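You operate a simulated robot arm through the tools that you are given. There is no shell and no other tool.

The job below is to be done with a simulated two-armed robot. You get a single attempt, and the scene is never put back.

## Task
Draw the fruit tray forward and brush its three dusty oranges clean.
Fine: slide it to the middle of the bordered mat; use the teal brush and put it back; all six oranges stay in the tray. Set down upright: teal brush.

It is judged by the outcome, as a careful person would: the job done as asked, and still so three seconds after it is handed in. It fails if anything else is knocked over, pushed out of place, dropped, spilled or broken.

## Robot
Two 7-joint arms with fingered hands on one trunk that stands fixed in place. Base frame: the origin is at the foot of the trunk, x ahead of it, y to its left, z up; the work surface is at about z = 0.9. Lengths are in m, angles in rad, forces in N, time in s.
The left shoulder is at [0.05, 0.214, 0.869], the right one opposite. With the tool pointing down near the work surface each hand reaches from about 0.32 to 0.86 m from the base axis, measured 20 degrees to its own side. Payload 3 kg a hand.
The TCP of each hand is the grasp point between the finger pads, 0.026 m short of the fingertips. In the tool frame z runs along the fingers and y along their closing line. The gripper opens to 0.132 m. The gripper's body begins 0.073 m behind the TCP. The gripper is a hand of 3 fingers: y runs from the thumb to the fingers, the wrist lies at [0, 0, -0.229] in the tool frame.
Orientation is that of the tool frame in the base frame, as a unit quaternion [x, y, z, w]. With the fingers straight down and closing along the base's y, the tool's x points along the base's -x, its y along +y and its z along -z.

## Interface
- The arms move only by the tool step_arm. It takes "left_commands", "right_commands" or both (then of equal length, played together; a hand with none holds still); each is a list of rows, each an object (a shift or turn left out is 0) with "translation": the shift along the base's x, y, z in m, a list of three; "delta_rot": the turn, a rotation vector about the base's x, y, z in rad, a list of three. In form: [{"translation": [dx, dy, dz], "delta_rot": [wx, wy, wz]}, ...]. A call has 1 to 20 rows; each row shifts and turns the commanded pose from where the row before left it. Each row takes 0.2 s and may step no farther than 0.05 m and 0.15 rad from the row before; otherwise, the whole call is refused. Where a pose cannot be reached the arm comes as near as it can. A force on the tool above 40 N (or 10 N above the force at the start of the call, whichever is more), or a blocked arm, ends the call early, and 0.2 s more pass. In this call time passes only in rows, and 0.2 s behind the last. The reply holds the time, the measured pose of the TCP, the force on the tool along the base axes, the opening and the grip force, in the units named above and with some noise, with the torque about the TCP (base axes, N m) and any sound that the robot's microphone picked up.
- Cameras (640 x 400 px; columns grow to the right, rows downward): "scene" is now at [0.0348, -0.0152, 1.5138]; the picture's right is [-0.14, -0.99, 0.00], its down [-0.60, 0.09, -0.79] and it looks along [0.79, -0.11, -0.61] (base axes); focal length 359 px, centre (320, 200). "left" rides on the left gripper at [-0.061, 0.003, -0.092] in its tool frame; the picture's right is [-0.05, -1.00, 0.00], its down [0.83, -0.04, -0.56] and it looks along [0.55, -0.03, 0.83] (tool axes); focal length 230 px, centre (320, 200). "right" rides on the right gripper at [0.061, 0.003, -0.092] in its tool frame; the picture's right is [-0.05, 1.00, 0.00], its down [-0.83, -0.04, -0.56] and it looks along [-0.55, -0.03, 0.83] (tool axes); focal length 230 px, centre (320, 200).
- grab_frame(camera): a new picture of that camera. It takes no simulated time.
- set_fingers(finger1, finger2, thumb_bend, hand): sets how far each is bent, from 0 (flat) to 1 (curled in); at 0.3 the hand is open as for a grip, at 0.7 the pads meet at the TCP. One left out holds its place. A second passes; each finger stops where it meets its share of the squeeze, and holds until it gets a number again. It is the only way to open and close the hand. It gives what a move gives, with no picture; readings hold the bend of each and the force on the fingers (four entries, about 0 where the hand has none), thumb and palm.
- turn_head(pan, tilt): turns the head with the scene camera to pan (to the left, within 1.501 rad either way) and tilt (down, from -0.506 to 1.204), counted from straight ahead of the robot. It gives what a move gives.
- measure_at(camera, pixels): there is no depth. For up to 12 entries [column, row, z] of the newest picture of that camera ("zoom" is the newest enlarged one), the place [x, y] in the base frame at which the ray of that pixel passes the height z, good to about 0.002 m, but the place of the scene camera against the robot may be out by one fixed shift of up to 0.012 m in any direction. It takes no simulated time.
- inspect(camera, box): a new picture of the part [left, top, right, bottom] of that camera's present view, enlarged. It takes no simulated time.
- hand_in(): hands the job in; it is judged then, once.

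Open the grippers and draw the arms clear of the work before you hand the job in, unless the task says otherwise.

The tools are called after "Request:" as name(argument=value, ...) on one line, values as JSON. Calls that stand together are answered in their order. step_arm: Moves the arms, as the interface text tells. Its arguments: {"type":"object","properties":{"left_commands":{"type":"array","items":{"type":"object","properties":{"translation":{"type":"array","items":{"type":"number"}},"delta_rot":{"type":"array","items":{"type":"number"}}}}},"right_commands":{"type":"array","items":{"type":"object","properties":{"translation":{"type":"array","items":{"type":"number"}},"delta_rot":{"type":"array","items":{"type":"number"}}}}}},"required":[]} The other tools are called the same way: set_fingers (finger1, finger2, thumb_bend, hand) moves the fingers one by one; turn_head (pan, tilt) turns the head that bears the scene camera; grab_frame (camera) takes a picture; measure_at (camera, pixels) gives the place at which the rays of pixels pass given heights; inspect (camera, box) takes an enlarged picture of a part of a camera's view; hand_in () hands the job in.

At the start:

```text
time: 0.0
left_position: [0.501, 0.1831, 1.2005]
left_tcp_rot: [0.056, 0.998, 0.0, 0.0]
left_wrist_force: [0.5, 0.1, 0.4]
left_ft_torque: [0.01, -0.01, -0.01]
left_grip_width: 0.132
left_grip_force: 0.1
left_shape: jaw
left_bend: [0.3, 0.3, 0.3]
left_finger forces: [0.1, 0.0, 0.0, 0.1, 0.0, 0.0]
right_position: [0.4545, -0.2785, 1.2243]
right_tcp_rot: [0.057, 0.998, 0.0, 0.0]
right_wrist_force: [0.1, 0.2, 0.4]
right_ft_torque: [-0.04, 0.01, 0.0]
right_grip_width: 0.1321
right_grip_force: 0.1
right_shape: jaw
right_bend: [0.3, 0.3, 0.3]
right_finger forces: [0.1, 0.1, 0.0, 0.0, 0.0, 0.0]
head pan, tilt: [-0.145, 0.654]
```

scene: 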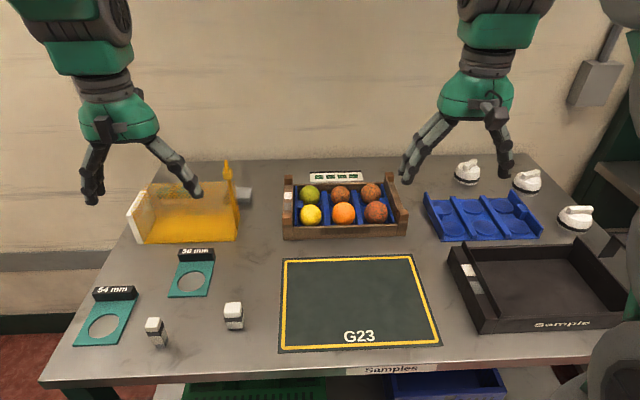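
right: 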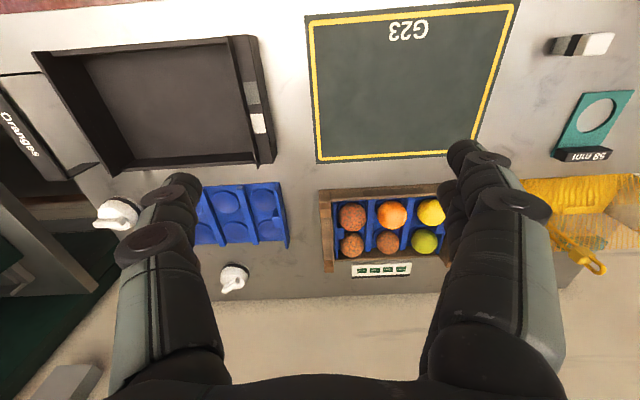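
left: 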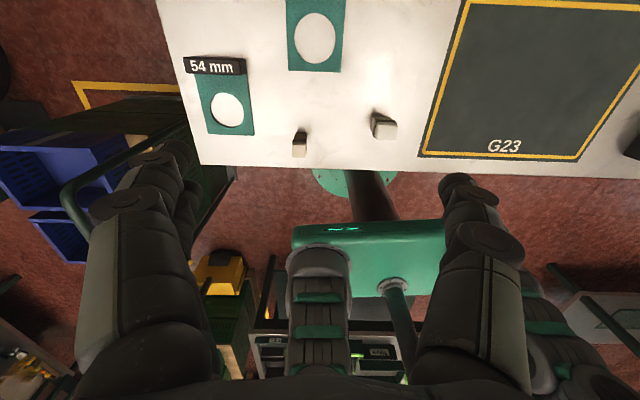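

The scene shows the fruit tray near (345,208), the mat near (360,300), and several round-headed tools at right (468,172), (527,182), (575,218). I zoom in to find the teal brush and the dusty oranges.

Request:
inspect(camera="scene", box=[260, 150, 430, 256])

Request:
inspect(camera="scene", box=[410, 140, 630, 278])

Request:
inspect(camera="scene", box=[60, 150, 280, 350])

```text
3.76 times, centred on (345, 203) of scene
```

zoom: 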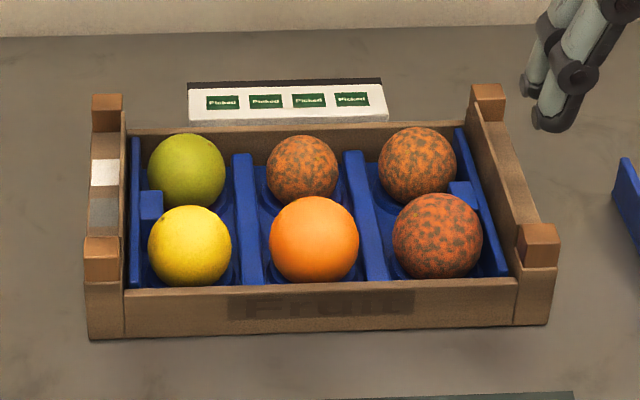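

```text
2.90 times, centred on (520, 209) of scene
```

zoom: 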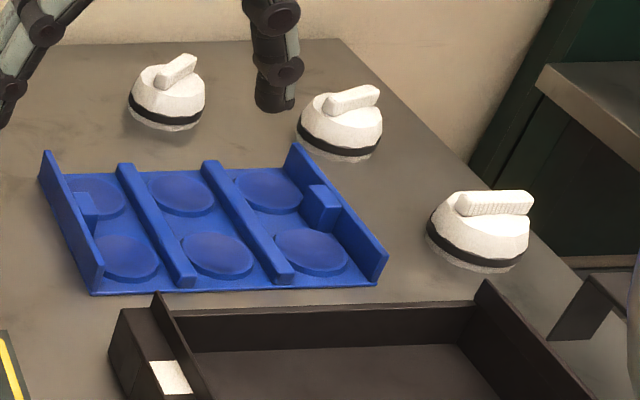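

```text
2.00 times, centred on (170, 250) of scene
```

zoom: 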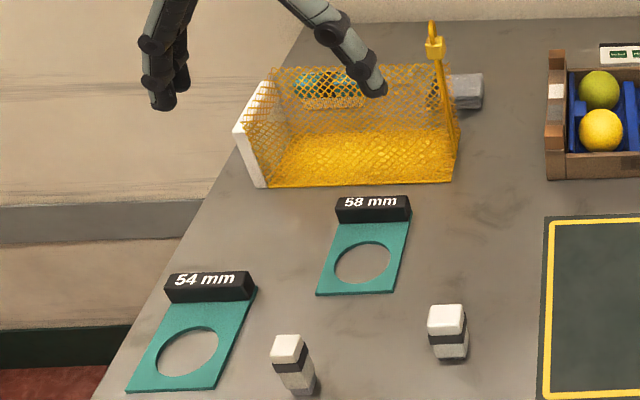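

A teal object with bristles seems to lie behind yellow mesh at about (165,190) in scene. I zoom in there.

Request:
inspect(camera="scene", box=[120, 150, 260, 250])

Request:
inspect(camera="right", box=[500, 150, 640, 290])

Request:
inspect(camera="scene", box=[200, 150, 260, 200])

```text
4.00 times, centred on (190, 200) of scene
```

zoom: 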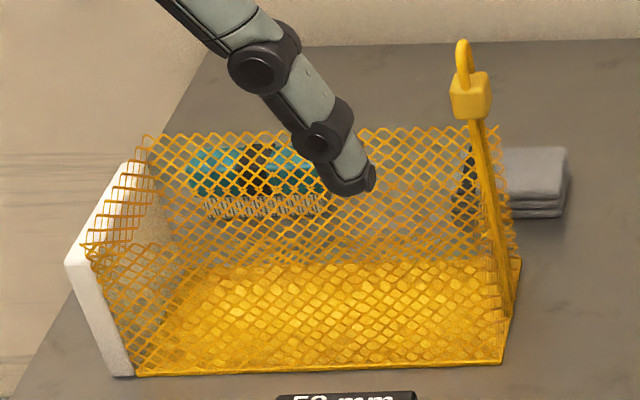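

```text
2.86 times, centred on (570, 220) of right
```

zoom: 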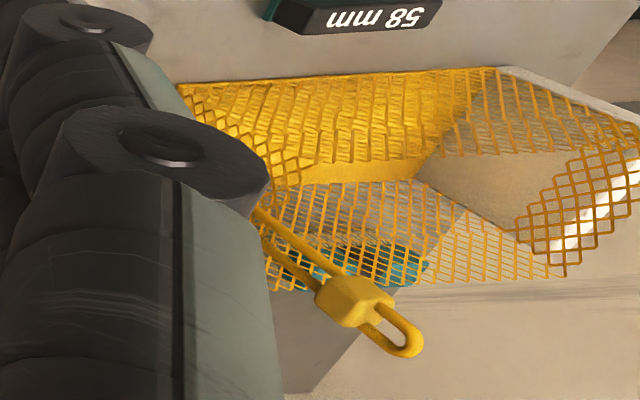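

```text
8.00 times, centred on (230, 175) of scene
```

zoom: 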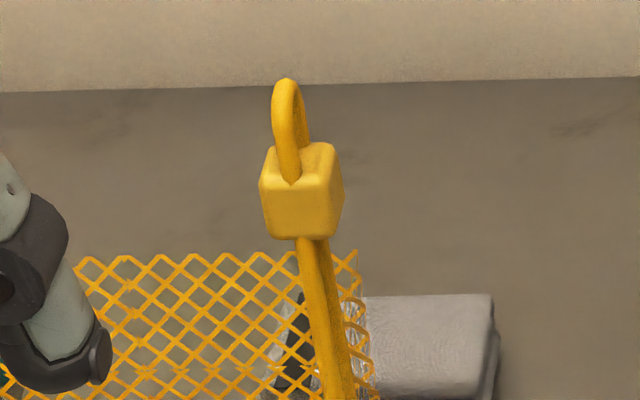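

The teal brush sits behind/within the yellow mesh enclosure. I measure the main landmarks at table height first.

Request:
measure_at(camera="scene", pixels=[[280, 257, 0.9], [411, 254, 0.9], [442, 346, 0.9], [278, 352, 0.9], [283, 239, 0.9], [407, 236, 0.9], [138, 243, 0.9], [235, 241, 0.9], [165, 197, 0.92], [253, 203, 0.9], [334, 171, 0.95], [360, 369, 0.9]])

Request:
step_arm(left_commands=[{"translation": [-0.04, 0.02, 0.01]}, {"translation": [-0.04, 0.02, 0.01]}, {"translation": [-0.04, 0.02, 0.01]}, {"translation": [-0.04, 0.03, 0.01]}])

Request:
turn_head(pan=0.2, tilt=0.65)

Request:
grab_frame(camera="scene")

```text
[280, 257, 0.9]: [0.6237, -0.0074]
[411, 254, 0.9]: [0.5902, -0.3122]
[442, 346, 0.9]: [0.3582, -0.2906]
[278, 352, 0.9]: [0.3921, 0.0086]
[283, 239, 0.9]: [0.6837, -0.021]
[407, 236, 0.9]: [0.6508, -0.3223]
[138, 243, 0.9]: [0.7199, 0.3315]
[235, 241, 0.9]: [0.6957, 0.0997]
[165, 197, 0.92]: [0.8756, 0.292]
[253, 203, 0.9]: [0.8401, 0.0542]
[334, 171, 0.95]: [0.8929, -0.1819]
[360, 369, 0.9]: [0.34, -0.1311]
```

```text
refused: row 4 steps farther than a row can; nothing moved
```

```text
time: 0.8
left_position: [0.501, 0.1825, 1.2014]
left_tcp_rot: [0.057, 0.998, 0.0, 0.001]
left_wrist_force: [0.2, -0.1, -0.1]
left_ft_torque: [0.01, 0.02, 0.03]
left_grip_width: 0.132
left_grip_force: 0.1
left_shape: jaw
left_bend: [0.3, 0.3, 0.3]
left_finger forces: [0.0, 0.0, 0.0, 0.1, 0.1, 0.1]
right_position: [0.4546, -0.2788, 1.2237]
right_tcp_rot: [0.057, 0.998, 0.0, 0.0]
right_wrist_force: [-0.7, 0.2, -0.4]
right_ft_torque: [0.0, -0.01, -0.01]
right_grip_width: 0.1319
right_grip_force: 0.0
right_shape: jaw
right_bend: [0.3, 0.3, 0.3]
right_finger forces: [0.0, 0.0, 0.0, 0.1, 0.2, 0.0]
head pan, tilt: [0.201, 0.649]
```

```text
taken
```

scene: 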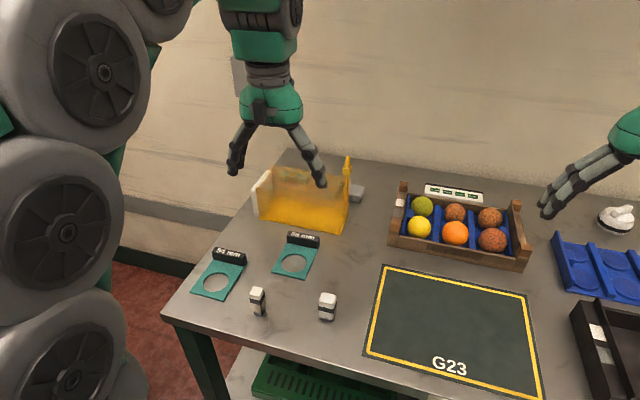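

The left hand hides part of the mesh enclosure at (325,180). I draw the left arm back for a clear view.

Request:
step_arm(left_commands=[{"translation": [-0.04, 0.02, 0.01]}, {"translation": [-0.04, 0.02, 0.01]}, {"translation": [-0.04, 0.02, 0.01]}, {"translation": [-0.04, 0.02, 0.01]}])

Request:
inspect(camera="scene", box=[230, 140, 390, 240])

```text
time: 1.8
left_position: [0.3394, 0.2648, 1.2402]
left_tcp_rot: [0.057, 0.998, 0.0, 0.0]
left_wrist_force: [-0.6, -0.1, -0.5]
left_ft_torque: [-0.02, -0.02, 0.01]
left_grip_width: 0.1322
left_grip_force: 0.2
left_shape: jaw
left_bend: [0.3, 0.3, 0.3]
left_finger forces: [0.1, 0.1, 0.0, 0.0, 0.0, 0.0]
right_position: [0.455, -0.2786, 1.2232]
right_tcp_rot: [0.056, 0.998, 0.0, 0.0]
right_wrist_force: [0.3, -0.2, 0.8]
right_ft_torque: [0.02, -0.02, 0.01]
right_grip_width: 0.1317
right_grip_force: 0.1
right_shape: jaw
right_bend: [0.3, 0.3, 0.3]
right_finger forces: [0.0, 0.0, 0.1, 0.1, 0.0, 0.0]
head pan, tilt: [0.201, 0.649]
```

```text
4.00 times, centred on (310, 190) of scene
```

zoom: 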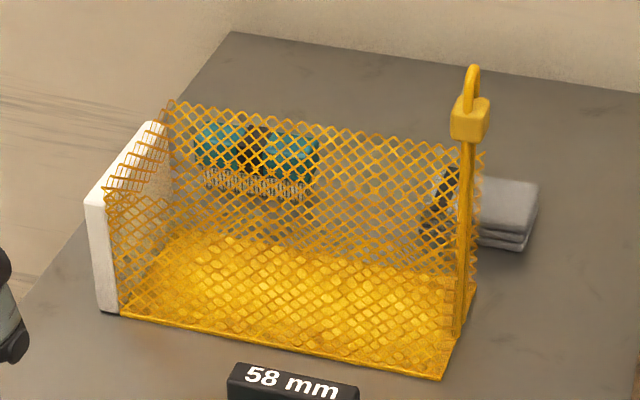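

I measure the enclosure's corners and the brush's apparent place at a few heights.

Request:
measure_at(camera="zoom", pixels=[[118, 314, 0.9], [440, 378, 0.9], [475, 285, 0.9], [475, 285, 0.92], [485, 155, 1.0], [485, 155, 1.05], [165, 100, 1.0], [255, 195, 0.9], [255, 195, 0.95], [255, 130, 0.95], [480, 245, 0.9], [455, 335, 0.9]])

Request:
step_arm(left_commands=[{"translation": [0.045, 0.0, 0.01]}, {"translation": [0.045, 0.0, 0.01]}, {"translation": [0.045, 0.0, 0.01]}, {"translation": [0.045, 0.0, 0.01]}, {"translation": [0.045, 0.0, 0.01]}, {"translation": [0.045, 0.0, 0.0]}, {"translation": [0.045, 0.0, 0.0]}, {"translation": [0.045, 0.0, 0.0]}, {"translation": [0.045, 0.0, 0.0]}])

Request:
grab_frame(camera="left")

```text
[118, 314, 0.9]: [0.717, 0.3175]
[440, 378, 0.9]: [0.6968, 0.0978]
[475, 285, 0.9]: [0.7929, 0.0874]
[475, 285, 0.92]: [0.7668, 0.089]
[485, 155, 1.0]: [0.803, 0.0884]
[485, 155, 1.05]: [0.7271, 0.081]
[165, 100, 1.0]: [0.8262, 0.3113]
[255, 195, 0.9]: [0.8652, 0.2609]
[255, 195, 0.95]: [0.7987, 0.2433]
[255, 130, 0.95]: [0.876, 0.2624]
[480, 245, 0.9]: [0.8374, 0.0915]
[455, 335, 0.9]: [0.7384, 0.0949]
```

```text
time: 3.8
left_position: [0.6385, 0.2607, 1.1978]
left_tcp_rot: [0.056, 0.998, 0.0, 0.001]
left_wrist_force: [-0.9, 0.6, 0.7]
left_ft_torque: [0.01, -0.06, 0.01]
left_grip_width: 0.132
left_grip_force: 0.1
left_shape: jaw
left_bend: [0.3, 0.3, 0.3]
left_finger forces: [0.0, 0.0, 0.0, 0.1, 0.1, 0.1]
left hand out of reach, approached as far as the arm can: row 4, 5, 6, 7, 8, 9
right_position: [0.4545, -0.2775, 1.2235]
right_tcp_rot: [0.056, 0.998, 0.0, 0.001]
right_wrist_force: [-0.2, 0.4, 1.0]
right_ft_torque: [-0.04, -0.04, 0.02]
right_grip_width: 0.1317
right_grip_force: 0.0
right_shape: jaw
right_bend: [0.3, 0.3, 0.3]
right_finger forces: [0.1, 0.0, 0.0, 0.0, 0.1, 0.0]
head pan, tilt: [0.201, 0.649]
```

```text
taken
```

left: 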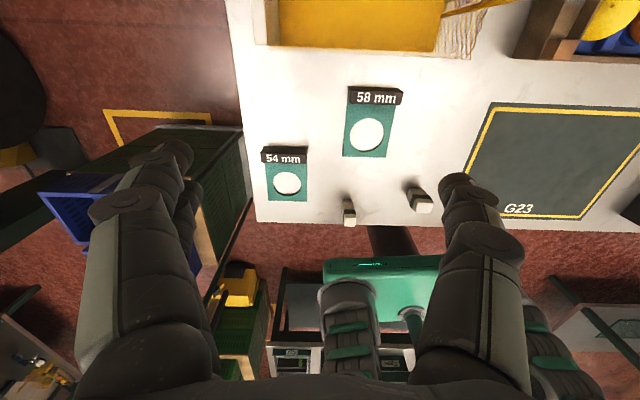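

The left camera looks back toward the robot and shows the front of the enclosure at (350,20). I pitch the left hand forward so its camera looks down onto the enclosure.

Request:
step_arm(left_commands=[{"delta_rot": [0, -0.15, 0]}, {"delta_rot": [0, -0.15, 0]}, {"delta_rot": [0, -0.15, 0]}, {"delta_rot": [0, -0.15, 0]}, {"delta_rot": [0, -0.15, 0]}])

Request:
grab_frame(camera="left")

```text
time: 5.0
left_position: [0.6381, 0.2603, 1.1972]
left_tcp_rot: [0.053, 0.929, 0.02, 0.366]
left_wrist_force: [0.5, 0.0, 0.0]
left_ft_torque: [-0.02, 0.04, 0.02]
left_grip_width: 0.1319
left_grip_force: 0.1
left_shape: jaw
left_bend: [0.3, 0.3, 0.3]
left_finger forces: [0.1, 0.0, 0.0, 0.0, 0.1, 0.0]
right_position: [0.4541, -0.2787, 1.2238]
right_tcp_rot: [0.056, 0.998, 0.0, 0.0]
right_wrist_force: [-0.3, -0.4, -0.6]
right_ft_torque: [-0.04, -0.02, 0.0]
right_grip_width: 0.132
right_grip_force: 0.0
right_shape: jaw
right_bend: [0.3, 0.3, 0.3]
right_finger forces: [0.1, 0.0, 0.0, 0.0, 0.1, 0.1]
head pan, tilt: [0.201, 0.649]
```

```text
taken
```

left: 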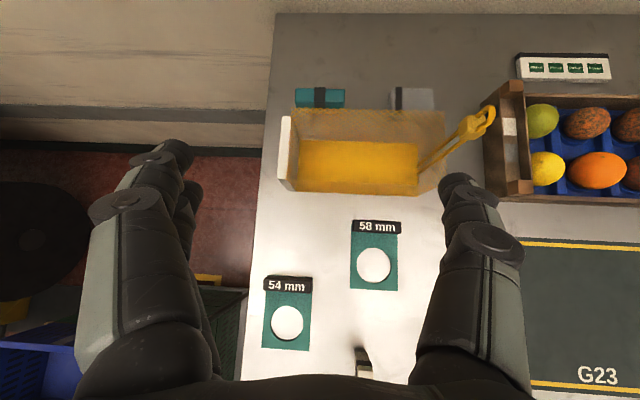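

Now the left view shows the teal brush at (320,97) behind the mesh and a grey item at (412,98). I zoom in.

Request:
inspect(camera="left", box=[260, 70, 500, 220])

Request:
measure_at(camera="left", pixels=[[296, 88, 0.95], [344, 88, 0.95], [344, 107, 0.9], [296, 107, 0.9], [320, 97, 0.95], [393, 88, 0.93], [433, 110, 0.9], [292, 109, 1.0], [443, 111, 1.0], [298, 190, 0.9], [417, 195, 0.9], [490, 112, 1.05]])

```text
2.67 times, centred on (380, 145) of left
```

zoom: 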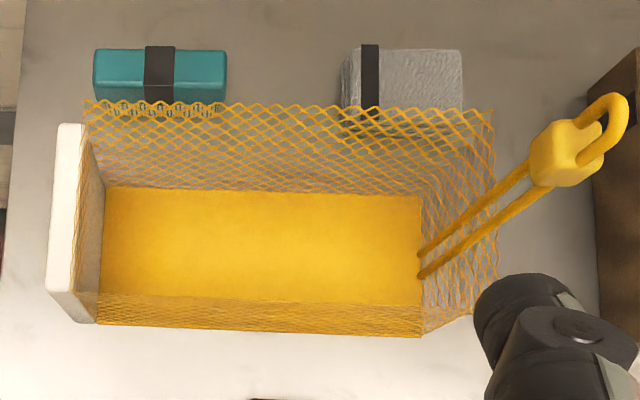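

```text
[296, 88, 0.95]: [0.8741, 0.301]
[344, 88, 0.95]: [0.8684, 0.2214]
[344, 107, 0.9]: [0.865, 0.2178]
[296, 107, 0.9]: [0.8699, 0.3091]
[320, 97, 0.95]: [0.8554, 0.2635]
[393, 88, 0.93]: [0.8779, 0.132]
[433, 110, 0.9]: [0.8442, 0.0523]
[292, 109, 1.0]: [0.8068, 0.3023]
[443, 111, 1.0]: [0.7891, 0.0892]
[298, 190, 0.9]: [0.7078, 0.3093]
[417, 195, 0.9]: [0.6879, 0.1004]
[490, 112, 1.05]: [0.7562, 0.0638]
```

The brush is a teal block with black strap, bristles down, behind the mesh basket at about (0.866, 0.262). Before moving the tray, I take a closer look at the tray and its rear from the right camera and from the left camera.

Request:
inspect(camera="right", box=[300, 170, 480, 290])

Request:
inspect(camera="left", box=[460, 40, 640, 220])

Request:
turn_head(pan=-0.2, tilt=0.5)

Request:
grab_frame(camera="scene")

```text
3.33 times, centred on (390, 230) of right
```

zoom: 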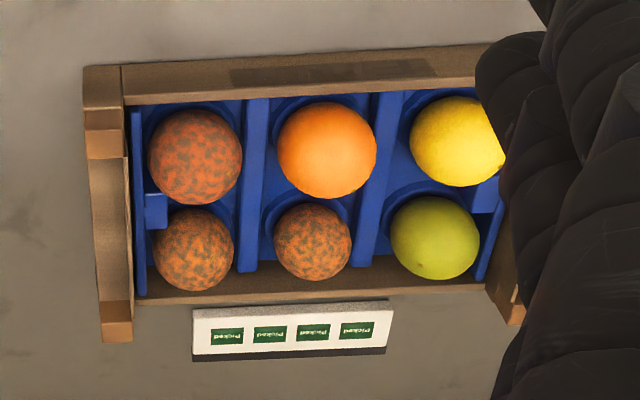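

```text
2.22 times, centred on (550, 130) of left
```

zoom: 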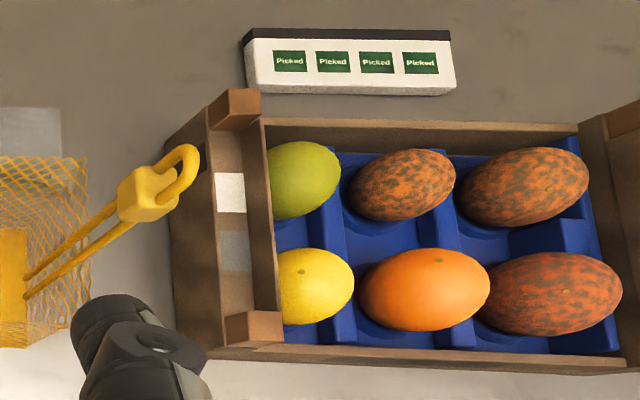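

```text
time: 5.9
left_position: [0.6372, 0.2619, 1.1965]
left_tcp_rot: [0.052, 0.929, 0.02, 0.366]
left_wrist_force: [-0.1, 0.4, 0.0]
left_ft_torque: [-0.01, -0.01, 0.0]
left_grip_width: 0.132
left_grip_force: 0.0
left_shape: jaw
left_bend: [0.3, 0.3, 0.3]
left_finger forces: [0.0, 0.0, 0.0, 0.0, 0.0, 0.0]
right_position: [0.4547, -0.2781, 1.2246]
right_tcp_rot: [0.056, 0.998, 0.001, 0.0]
right_wrist_force: [0.6, 0.5, 0.5]
right_ft_torque: [0.02, -0.02, 0.01]
right_grip_width: 0.132
right_grip_force: 0.1
right_shape: jaw
right_bend: [0.3, 0.3, 0.3]
right_finger forces: [0.1, 0.1, 0.0, 0.1, 0.0, 0.0]
head pan, tilt: [-0.201, 0.499]
```

```text
taken
```

scene: 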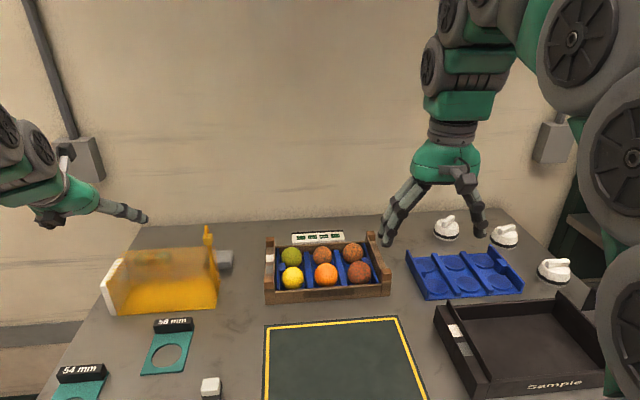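

I measure the crate's corner-post tops (height about 0.969 by scene geometry), the placard and the oranges with the right camera.

Request:
grab_frame(camera="right")

Request:
measure_at(camera="right", pixels=[[324, 273, 0.969], [334, 272, 0.969], [320, 209, 0.969], [331, 208, 0.969], [319, 190, 0.9], [352, 262, 0.9], [352, 278, 0.92], [410, 275, 0.92], [410, 261, 0.95], [352, 218, 0.96], [352, 245, 0.96], [388, 242, 0.96]])

Request:
inspect(camera="scene", box=[240, 210, 410, 316])

```text
taken
```

right: 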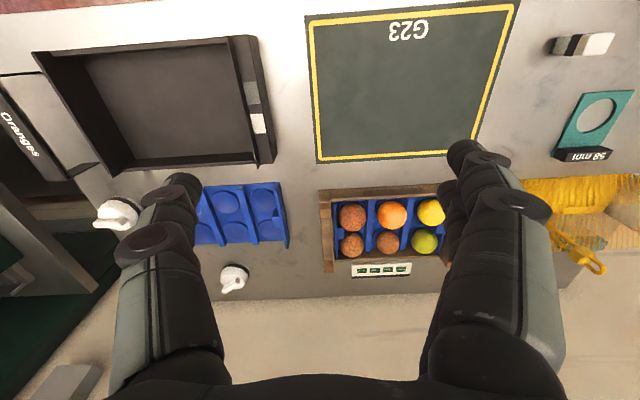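

```text
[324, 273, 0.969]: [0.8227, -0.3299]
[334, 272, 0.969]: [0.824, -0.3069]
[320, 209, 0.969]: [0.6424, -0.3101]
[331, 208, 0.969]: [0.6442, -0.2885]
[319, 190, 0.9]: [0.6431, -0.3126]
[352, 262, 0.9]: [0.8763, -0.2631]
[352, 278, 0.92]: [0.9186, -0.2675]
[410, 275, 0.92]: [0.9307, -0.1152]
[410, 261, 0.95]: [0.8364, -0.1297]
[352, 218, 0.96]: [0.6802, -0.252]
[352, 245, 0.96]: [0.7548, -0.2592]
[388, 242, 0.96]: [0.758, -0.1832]
```

```text
3.76 times, centred on (325, 263) of scene
```

zoom: 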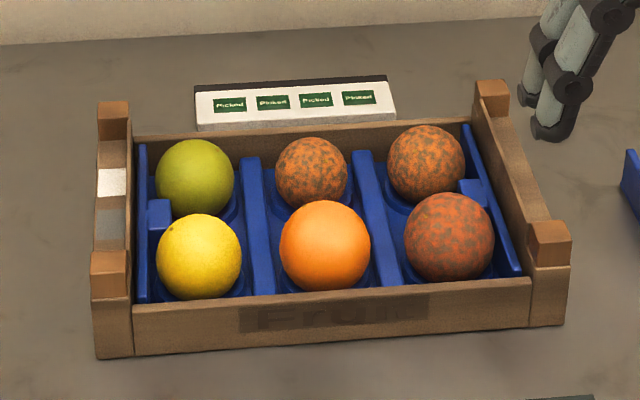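

The tray centre comes to about (0.75,-0.172), its rear-right post at (0.824,-0.32), and the mat centre about (0.483,-0.14). I bring the right hand up over the tray's right end, pitched forward, for a close look at the end boards and rear gap.

Request:
step_arm(right_commands=[{"translation": [0.04, -0.02, 0.0], "delta_rot": [0, -0.1, 0]}, {"translation": [0.04, -0.02, 0.0], "delta_rot": [0, -0.1, 0]}, {"translation": [0.04, -0.01, -0.01], "delta_rot": [0, -0.1, 0]}, {"translation": [0.03, -0.01, -0.02], "delta_rot": [0, -0.1, 0]}])

Request:
grab_frame(camera="right")

```text
time: 6.9
left_position: [0.6381, 0.2614, 1.1957]
left_tcp_rot: [0.053, 0.929, 0.02, 0.365]
left_wrist_force: [1.0, -1.0, -0.5]
left_ft_torque: [-0.01, 0.0, 0.0]
left_grip_width: 0.1319
left_grip_force: 0.0
left_shape: jaw
left_bend: [0.3, 0.3, 0.3]
left_finger forces: [0.0, 0.0, 0.0, 0.1, 0.0, 0.0]
right_position: [0.6033, -0.3392, 1.1929]
right_tcp_rot: [0.054, 0.978, 0.011, 0.199]
right_wrist_force: [0.8, -0.5, -0.2]
right_ft_torque: [0.0, -0.01, -0.01]
right_grip_width: 0.1319
right_grip_force: 0.0
right_shape: jaw
right_bend: [0.3, 0.3, 0.3]
right_finger forces: [0.0, 0.0, 0.0, 0.0, 0.1, 0.0]
head pan, tilt: [-0.201, 0.499]
```

```text
taken
```

right: 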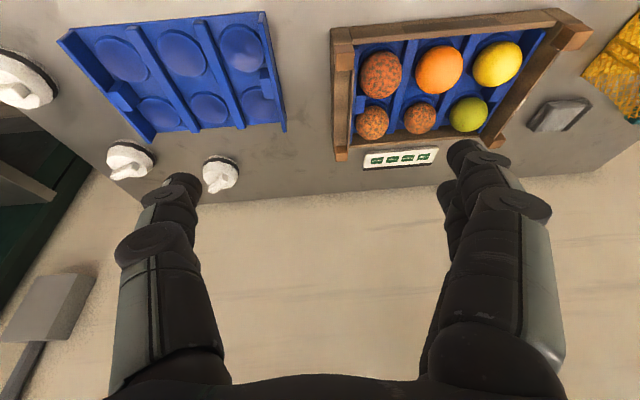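

Good overhead view of the tray at (430,90). I zoom in and measure.

Request:
inspect(camera="right", box=[320, 0, 600, 180])

```text
2.22 times, centred on (460, 90) of right
```

zoom: 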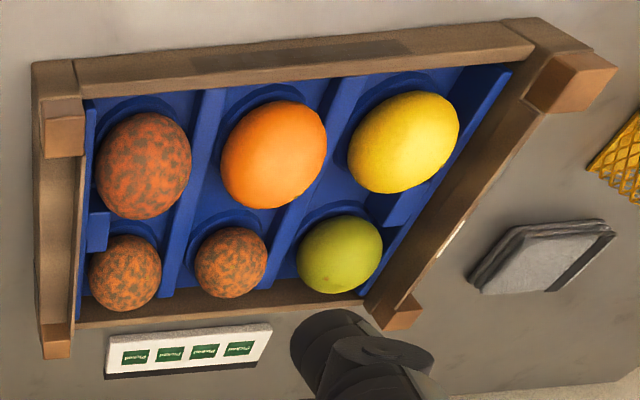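

The end boards carry raised blocks at front and rear with lower board between them, so I can grip the front blocks, thumb behind and fingers in front. I measure both front blocks' tops.

Request:
measure_at(camera="left", pixels=[[505.9, 183.2, 0.969], [532, 179.5, 0.969], [534.2, 193, 0.969], [508.6, 196.7, 0.969]])

Request:
measure_at(camera="zoom", pixels=[[42, 125, 0.969], [83, 123, 0.969], [85, 156, 0.969], [47, 158, 0.969], [32, 65, 0.9], [75, 60, 0.9], [42, 345, 0.969], [70, 342, 0.969], [42, 358, 0.969], [70, 357, 0.969]])

Request:
inspect(camera="scene", box=[255, 220, 335, 310])

Request:
inspect(camera="scene", box=[340, 220, 420, 310])

```text
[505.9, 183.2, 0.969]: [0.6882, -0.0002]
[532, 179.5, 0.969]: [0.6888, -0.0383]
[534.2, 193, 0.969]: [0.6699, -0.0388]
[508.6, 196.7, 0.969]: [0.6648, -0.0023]
```

```text
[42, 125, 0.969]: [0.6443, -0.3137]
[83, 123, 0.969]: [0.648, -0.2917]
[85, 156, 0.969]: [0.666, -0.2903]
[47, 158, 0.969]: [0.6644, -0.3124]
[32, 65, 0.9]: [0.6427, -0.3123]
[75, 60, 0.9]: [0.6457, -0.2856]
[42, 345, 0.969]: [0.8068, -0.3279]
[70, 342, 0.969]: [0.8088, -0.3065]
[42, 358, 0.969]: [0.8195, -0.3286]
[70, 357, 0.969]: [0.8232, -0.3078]
```

```text
4.44 times, centred on (295, 265) of scene
```

zoom: 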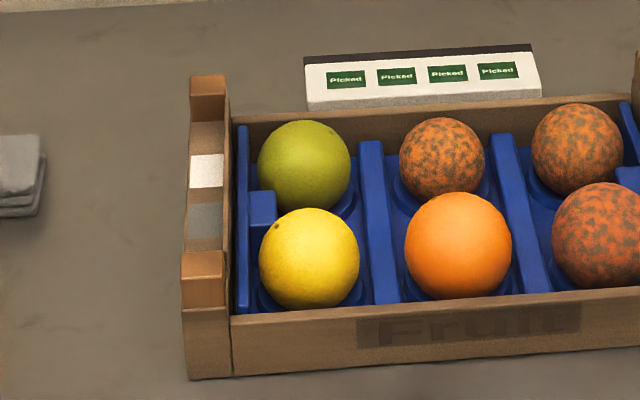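

```text
4.44 times, centred on (380, 265) of scene
```

zoom: 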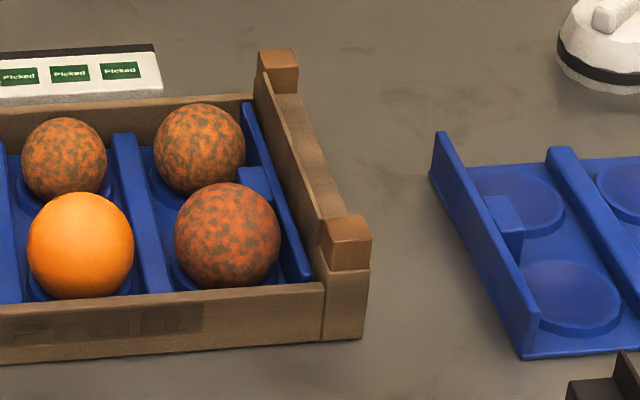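

Both hands' yaw (≈-6.4°) already matches the tray. I level both hands and turn each +90° about vertical so the thumbs go behind the front blocks and fingers in front, staying high at z≈1.12.

Request:
step_arm(left_commands=[{"translation": [-0.017, -0.03, 0], "delta_rot": [0, 0.15, 0]}, {"translation": [-0.017, -0.03, 0], "delta_rot": [0, 0.15, 0]}, {"translation": [-0.017, -0.03, 0], "delta_rot": [0, 0.15, 0]}, {"translation": [-0.017, -0.03, 0], "delta_rot": [0, 0.15, 0]}, {"translation": [-0.017, -0.03, 0], "delta_rot": [0, 0.15, 0]}, {"translation": [0, -0.003, -0.007], "delta_rot": [0, 0, 0.1428]}, {"translation": [0, -0.003, -0.007], "delta_rot": [0, 0, 0.1428]}, {"translation": [0, -0.003, -0.007], "delta_rot": [0, 0, 0.1428]}, {"translation": [0, -0.003, -0.007], "delta_rot": [0, 0, 0.1428]}, {"translation": [0, -0.003, -0.007], "delta_rot": [0, 0, 0.1428]}, {"translation": [0, -0.003, -0.007], "delta_rot": [0, 0, 0.1428]}, {"translation": [0, -0.003, -0.007], "delta_rot": [0, 0, 0.1428]}, {"translation": [0, -0.003, -0.007], "delta_rot": [0, 0, 0.1428]}, {"translation": [0, -0.003, -0.007], "delta_rot": [0, 0, 0.1428]}, {"translation": [0, -0.003, -0.007], "delta_rot": [0, 0, 0.1428]}, {"translation": [0, -0.003, -0.007], "delta_rot": [0, 0, 0.1428]}], right_commands=[{"translation": [-0.01, 0.008, 0], "delta_rot": [0, 0.1, 0]}, {"translation": [-0.01, 0.008, 0], "delta_rot": [0, 0.1, 0]}, {"translation": [-0.01, 0.008, 0], "delta_rot": [0, 0.1, 0]}, {"translation": [-0.01, 0.008, 0], "delta_rot": [0, 0.1, 0]}, {"translation": [0, 0, -0.01]}, {"translation": [0, 0, -0.006], "delta_rot": [0, 0, 0.1428]}, {"translation": [0, 0, -0.006], "delta_rot": [0, 0, 0.1428]}, {"translation": [0, 0, -0.006], "delta_rot": [0, 0, 0.1428]}, {"translation": [0, 0, -0.006], "delta_rot": [0, 0, 0.1428]}, {"translation": [0, 0, -0.006], "delta_rot": [0, 0, 0.1428]}, {"translation": [0, 0, -0.006], "delta_rot": [0, 0, 0.1428]}, {"translation": [0, 0, -0.006], "delta_rot": [0, 0, 0.1428]}, {"translation": [0, 0, -0.006], "delta_rot": [0, 0, 0.1428]}, {"translation": [0, 0, -0.006], "delta_rot": [0, 0, 0.1428]}, {"translation": [0, 0, -0.006], "delta_rot": [0, 0, 0.1428]}, {"translation": [0, 0, -0.006], "delta_rot": [0, 0, 0.1428]}])

Request:
grab_frame(camera="scene")

Request:
grab_frame(camera="right")

Request:
grab_frame(camera="left")

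```text
time: 10.3
left_position: [0.5539, 0.0781, 1.1193]
left_tcp_rot: [-0.667, 0.745, 0.0, 0.001]
left_wrist_force: [-0.1, 0.5, 0.1]
left_ft_torque: [-0.02, -0.05, -0.02]
left_grip_width: 0.132
left_grip_force: 0.1
left_shape: jaw
left_bend: [0.3, 0.3, 0.3]
left_finger forces: [0.1, 0.0, 0.0, 0.0, 0.0, 0.0]
right_position: [0.5653, -0.3061, 1.1186]
right_tcp_rot: [-0.668, 0.744, 0.0, 0.0]
right_wrist_force: [-0.5, 0.9, 0.0]
right_ft_torque: [-0.06, -0.01, 0.03]
right_grip_width: 0.1318
right_grip_force: 0.2
right_shape: jaw
right_bend: [0.3, 0.3, 0.3]
right_finger forces: [0.0, 0.0, 0.0, 0.0, 0.0, 0.0]
head pan, tilt: [-0.201, 0.499]
```

```text
taken
```

scene: 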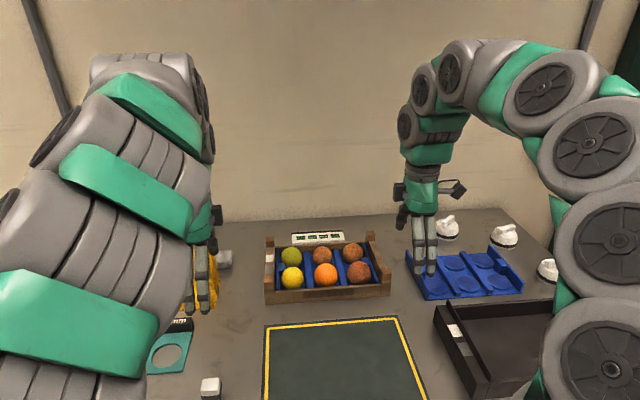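

```text
taken
```

right: 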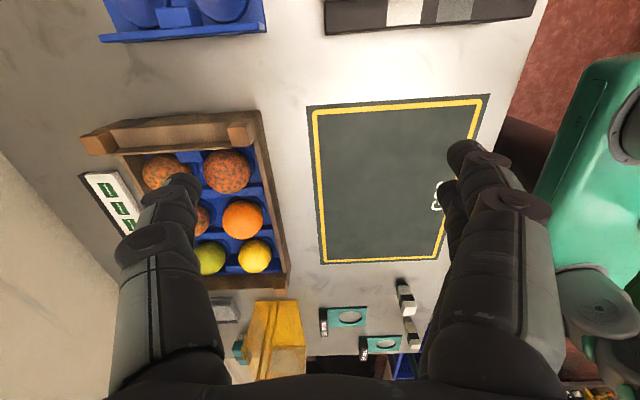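

```text
taken
```

left: 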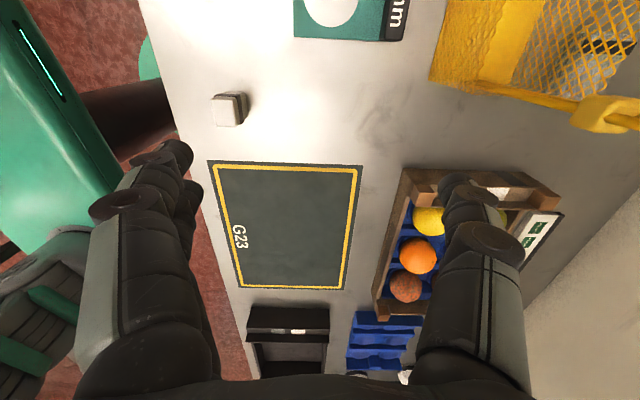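

Both hands turned fine. I zoom in on each front block to refine positions, and measure the mat with the right camera.

Request:
measure_at(camera="right", pixels=[[306, 105, 0.9], [490, 94, 0.9], [320, 265, 0.9], [436, 260, 0.9], [312, 113, 0.9], [482, 102, 0.9], [324, 259, 0.9]])

Request:
measure_at(camera="left", pixels=[[207, 160, 0.9], [363, 165, 0.9], [346, 290, 0.9], [236, 288, 0.9]])

Request:
inspect(camera="right", box=[70, 90, 310, 240])

Request:
inspect(camera="left", box=[360, 130, 600, 330])

```text
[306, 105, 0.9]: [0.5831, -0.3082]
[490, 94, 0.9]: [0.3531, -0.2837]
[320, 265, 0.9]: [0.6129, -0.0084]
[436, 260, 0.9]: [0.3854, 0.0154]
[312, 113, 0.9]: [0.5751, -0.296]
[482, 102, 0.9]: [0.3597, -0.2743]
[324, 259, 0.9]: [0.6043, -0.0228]
```

```text
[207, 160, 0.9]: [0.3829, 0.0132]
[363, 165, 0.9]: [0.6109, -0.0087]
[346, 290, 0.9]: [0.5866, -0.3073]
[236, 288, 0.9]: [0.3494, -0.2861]
```

```text
2.67 times, centred on (190, 165) of right
```

zoom: 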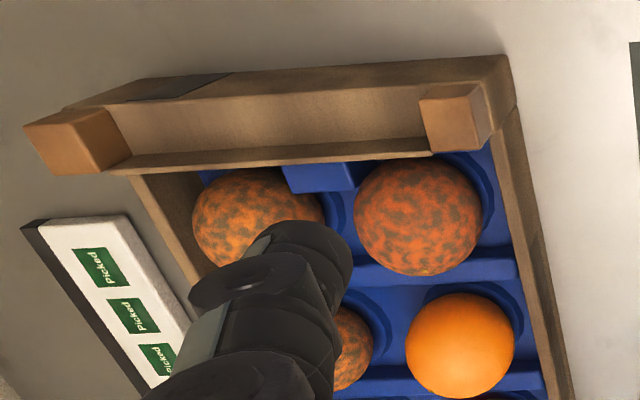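

```text
2.00 times, centred on (480, 230) of left
```

zoom: 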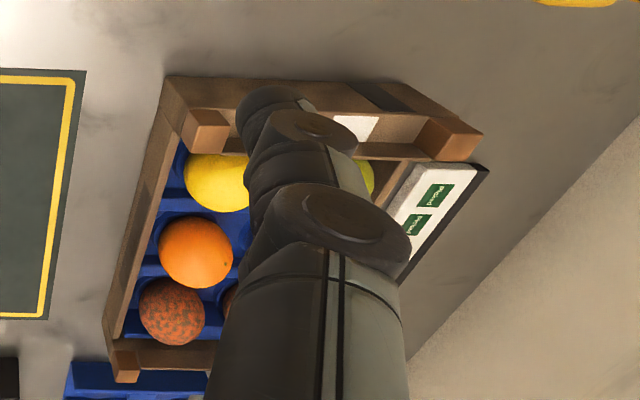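

I re-zoom on the right block to measure its top corners, then the left one.

Request:
inspect(camera="right", box=[210, 105, 274, 145])

Request:
inspect(camera="left", box=[390, 160, 454, 200])

```text
10.00 times, centred on (242, 125) of right
```

zoom: 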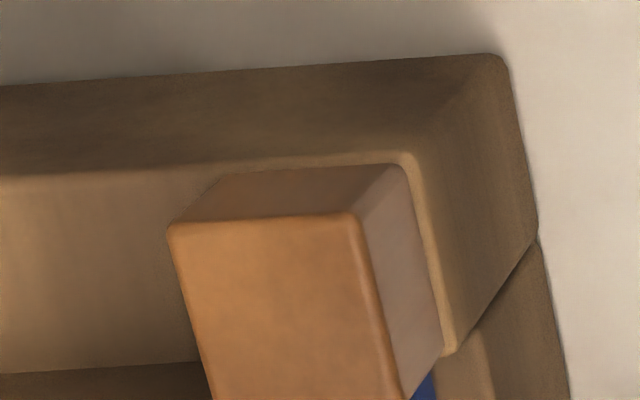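

```text
10.00 times, centred on (422, 180) of left
```

zoom: 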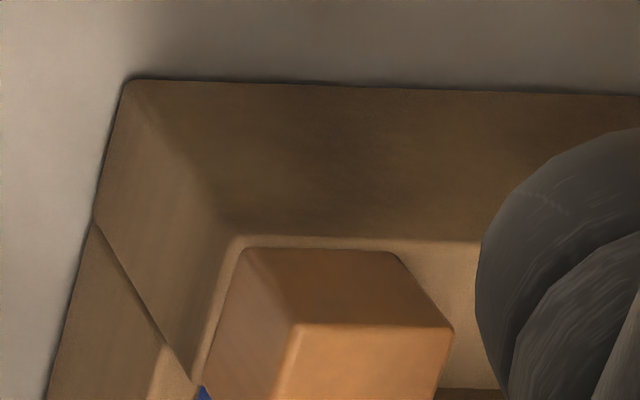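

Now the block geometry is clear. I measure the block top corners at candidate heights plus the board's ground corner for both ends.

Request:
measure_at(camera="right", pixels=[[226.8, 127.5, 0.969], [245.5, 126.5, 0.969], [250.5, 145.5, 0.969], [231.3, 145.5, 0.969], [245.5, 126.5, 0.96], [250, 121, 0.945], [260.5, 111, 0.9], [263.5, 128, 0.9]])

Request:
measure_at(camera="left", pixels=[[419.5, 192.8, 0.969], [435, 192.5, 0.969], [419.5, 192.8, 0.96], [413.7, 184, 0.945], [402.5, 168.2, 0.9], [399.3, 182, 0.9]])

```text
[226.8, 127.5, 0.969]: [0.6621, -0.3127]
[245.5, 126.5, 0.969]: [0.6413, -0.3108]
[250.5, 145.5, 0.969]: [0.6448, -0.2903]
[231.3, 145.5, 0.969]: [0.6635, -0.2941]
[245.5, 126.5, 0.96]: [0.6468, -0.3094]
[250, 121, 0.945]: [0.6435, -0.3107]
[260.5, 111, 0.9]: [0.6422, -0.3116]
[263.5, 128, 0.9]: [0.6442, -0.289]
```

```text
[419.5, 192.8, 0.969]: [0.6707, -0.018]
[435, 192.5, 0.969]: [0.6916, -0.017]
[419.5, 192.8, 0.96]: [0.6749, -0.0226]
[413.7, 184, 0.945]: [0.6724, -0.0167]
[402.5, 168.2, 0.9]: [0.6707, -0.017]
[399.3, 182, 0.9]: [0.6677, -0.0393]
```

Block tops come to z≈0.963 and the board top to ≈0.946; the block centres are (0.655,-0.3015) and (0.681,-0.030). To see how wide the two fingers sit, I close the right hand part way in free air and look.

Request:
set_fingers(hand="right", finger1=0.6, finger2=0.6, thumb_bend=0.6)

Request:
grab_frame(camera="right")

Request:
inspect(camera="scene", box=[380, 170, 480, 290])

```text
time: 11.3
left_position: [0.552, 0.0779, 1.1207]
left_tcp_rot: [-0.666, 0.746, 0.0, -0.001]
left_wrist_force: [-0.4, 0.1, 0.8]
left_ft_torque: [0.01, -0.02, 0.03]
left_grip_width: 0.1319
left_grip_force: 0.1
left_shape: jaw
left_bend: [0.3, 0.3, 0.3]
left_finger forces: [0.0, 0.0, 0.1, 0.1, 0.1, 0.0]
right_position: [0.5647, -0.3058, 1.1183]
right_tcp_rot: [-0.667, 0.745, 0.0, 0.0]
right_wrist_force: [-0.4, 0.3, -0.3]
right_ft_torque: [-0.01, 0.0, 0.01]
right_grip_width: 0.0357
right_grip_force: 0.1
right_shape: fingers
right_bend: [0.6, 0.6, 0.6]
right_finger forces: [0.0, 0.1, 0.0, 0.0, 0.1, 0.0]
head pan, tilt: [-0.201, 0.499]
```

```text
taken
```

right: 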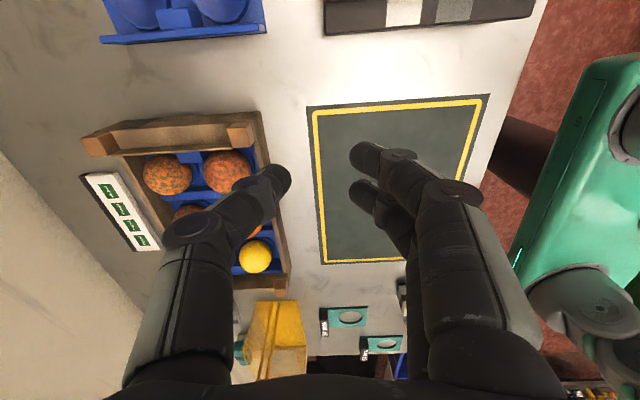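

```text
3.33 times, centred on (430, 230) of scene
```

zoom: 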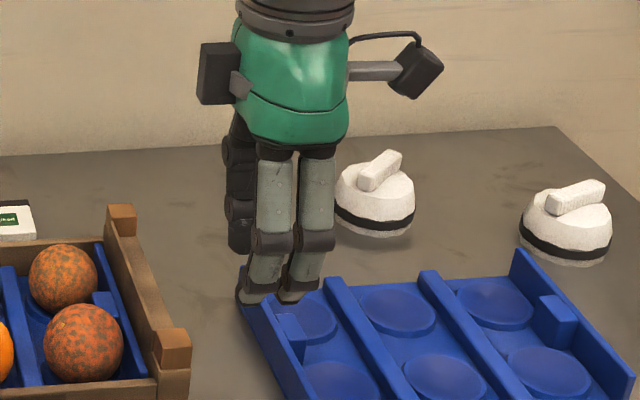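

The two fingers sit ~0.027 apart, so both will bear on the 0.018-wide block. I set both hands to bend 0.45 and move them over their front blocks at z≈1.03.

Request:
set_fingers(hand="right", finger1=0.45, finger2=0.45, thumb_bend=0.45)

Request:
set_fingers(hand="left", finger1=0.45, finger2=0.45, thumb_bend=0.45)

Request:
step_arm(left_commands=[{"translation": [0, -0.036, 0]}, {"translation": [0, -0.036, 0]}, {"translation": [0, -0.036, 0]}, {"translation": [0.043, 0, -0.02]}, {"translation": [0.043, 0, -0.02]}, {"translation": [0.043, 0, -0.02]}, {"translation": [0, 0, -0.03]}], right_commands=[{"translation": [0.02, 0.001, 0]}, {"translation": [0.02, 0.001, 0]}, {"translation": [0.02, 0.001, 0]}, {"translation": [0.03, 0.0015, -0.018]}, {"translation": [0, 0, -0.02]}, {"translation": [0, 0, -0.02]}, {"translation": [0, 0, -0.03]}])

Request:
grab_frame(camera="scene")

Request:
grab_frame(camera="right")

Request:
grab_frame(camera="left")

```text
time: 12.3
left_position: [0.5517, 0.0778, 1.1186]
left_tcp_rot: [-0.667, 0.745, 0.0, 0.0]
left_wrist_force: [-0.2, 0.7, 0.1]
left_ft_torque: [0.0, -0.01, 0.0]
left_grip_width: 0.132
left_grip_force: 0.1
left_shape: jaw
left_bend: [0.3, 0.3, 0.3]
left_finger forces: [0.0, 0.1, 0.0, 0.0, 0.0, 0.0]
right_position: [0.5642, -0.3068, 1.1183]
right_tcp_rot: [-0.666, 0.746, 0.0, 0.0]
right_wrist_force: [-0.3, -0.4, -0.9]
right_ft_torque: [0.03, 0.02, 0.01]
right_grip_width: 0.0842
right_grip_force: 0.0
right_shape: fingers
right_bend: [0.45, 0.45, 0.45]
right_finger forces: [0.0, 0.1, 0.0, 0.0, 0.0, 0.0]
head pan, tilt: [-0.201, 0.499]
```

```text
time: 13.3
left_position: [0.5529, 0.0791, 1.1201]
left_tcp_rot: [-0.666, 0.746, 0.0, 0.0]
left_wrist_force: [-0.8, 0.0, 0.0]
left_ft_torque: [0.0, 0.0, 0.06]
left_grip_width: 0.0852
left_grip_force: 0.0
left_shape: fingers
left_bend: [0.45, 0.45, 0.45]
left_finger forces: [0.1, 0.0, 0.0, 0.0, 0.0, 0.0]
right_position: [0.5645, -0.3068, 1.1191]
right_tcp_rot: [-0.667, 0.745, 0.0, -0.001]
right_wrist_force: [0.2, 1.4, -0.4]
right_ft_torque: [0.01, 0.02, 0.03]
right_grip_width: 0.0841
right_grip_force: 0.0
right_shape: fingers
right_bend: [0.45, 0.45, 0.45]
right_finger forces: [0.0, 0.0, 0.1, 0.1, 0.0, 0.1]
head pan, tilt: [-0.201, 0.499]
```

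```text
time: 14.9
left_position: [0.6509, 0.0182, 1.0109]
left_tcp_rot: [-0.665, 0.746, 0.001, -0.001]
left_wrist_force: [0.7, 0.0, 0.2]
left_ft_torque: [0.03, 0.03, -0.03]
left_grip_width: 0.0847
left_grip_force: 0.1
left_shape: fingers
left_bend: [0.45, 0.45, 0.45]
left_finger forces: [0.0, 0.1, 0.1, 0.0, 0.0, 0.0]
left hand out of reach, approached as far as the arm can: row 2, 3, 4, 5, 6
right_position: [0.6042, -0.3006, 1.0129]
right_tcp_rot: [-0.667, 0.745, -0.001, 0.0]
right_wrist_force: [0.2, -0.5, 0.6]
right_ft_torque: [0.01, 0.01, -0.05]
right_grip_width: 0.0842
right_grip_force: 0.0
right_shape: fingers
right_bend: [0.45, 0.45, 0.45]
right_finger forces: [0.0, 0.1, 0.0, 0.1, 0.0, 0.0]
right hand out of reach, approached as far as the arm can: row 2, 3, 4
head pan, tilt: [-0.201, 0.499]
```

```text
taken
```

scene: 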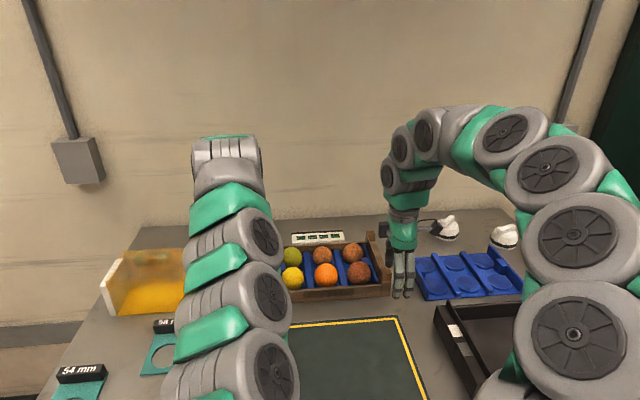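

```text
taken
```

right: 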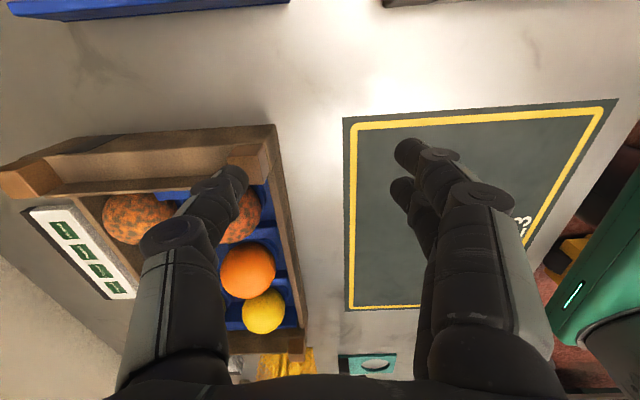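

```text
taken
```

left: 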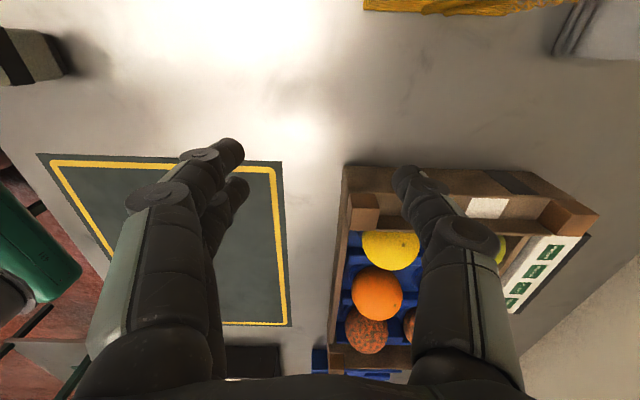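

Both hands are now low enough to continue; I move each over its block centre at z≈1.0.

Request:
step_arm(left_commands=[{"translation": [0.01, -0.016, 0]}, {"translation": [0.01, -0.016, 0]}, {"translation": [0.01, -0.016, -0.006]}], right_commands=[{"translation": [0.017, 0, 0]}, {"translation": [0.017, 0, 0]}, {"translation": [0.017, -0.001, -0.006]}])

Request:
grab_frame(camera="right")

Request:
grab_frame(camera="left")

Request:
inspect(camera="scene", box=[270, 200, 430, 310])

```text
time: 15.7
left_position: [0.6652, -0.004, 0.9934]
left_tcp_rot: [-0.663, 0.749, -0.003, 0.002]
left_wrist_force: [0.2, 0.4, -0.4]
left_ft_torque: [0.04, -0.01, -0.03]
left_grip_width: 0.0847
left_grip_force: 0.0
left_shape: fingers
left_bend: [0.45, 0.45, 0.45]
left_finger forces: [0.0, 0.0, 0.1, 0.0, 0.0, 0.0]
left hand out of reach, approached as far as the arm can: row 2, 3
right_position: [0.6366, -0.3006, 1.015]
right_tcp_rot: [-0.666, 0.746, 0.001, 0.0]
right_wrist_force: [0.0, 0.2, 1.0]
right_ft_torque: [-0.02, 0.0, -0.02]
right_grip_width: 0.0844
right_grip_force: 0.0
right_shape: fingers
right_bend: [0.45, 0.45, 0.45]
right_finger forces: [0.0, 0.1, 0.0, 0.1, 0.0, 0.0]
right hand out of reach, approached as far as the arm can: row 3
head pan, tilt: [-0.201, 0.499]
```

```text
taken
```

right: 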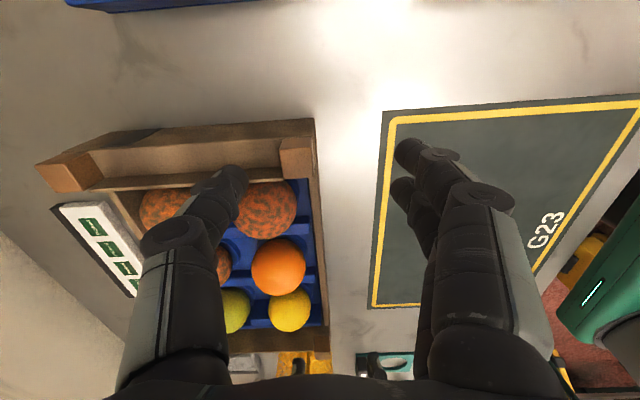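

```text
taken
```

left: 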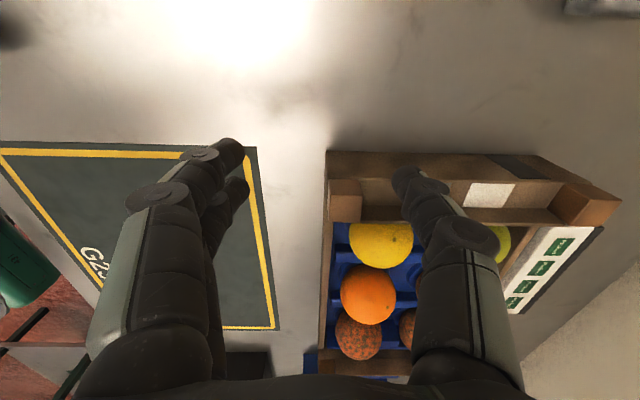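

```text
3.64 times, centred on (350, 255) of scene
```

zoom: 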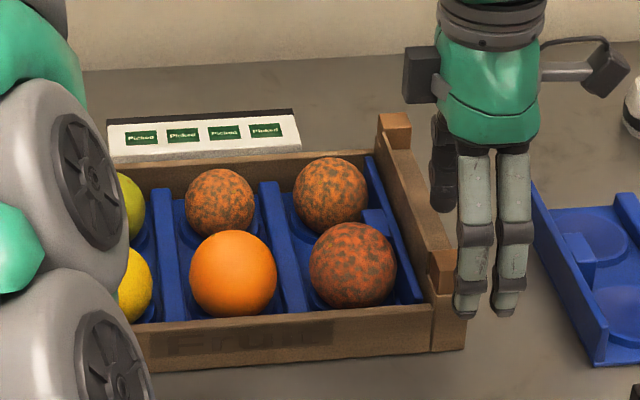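

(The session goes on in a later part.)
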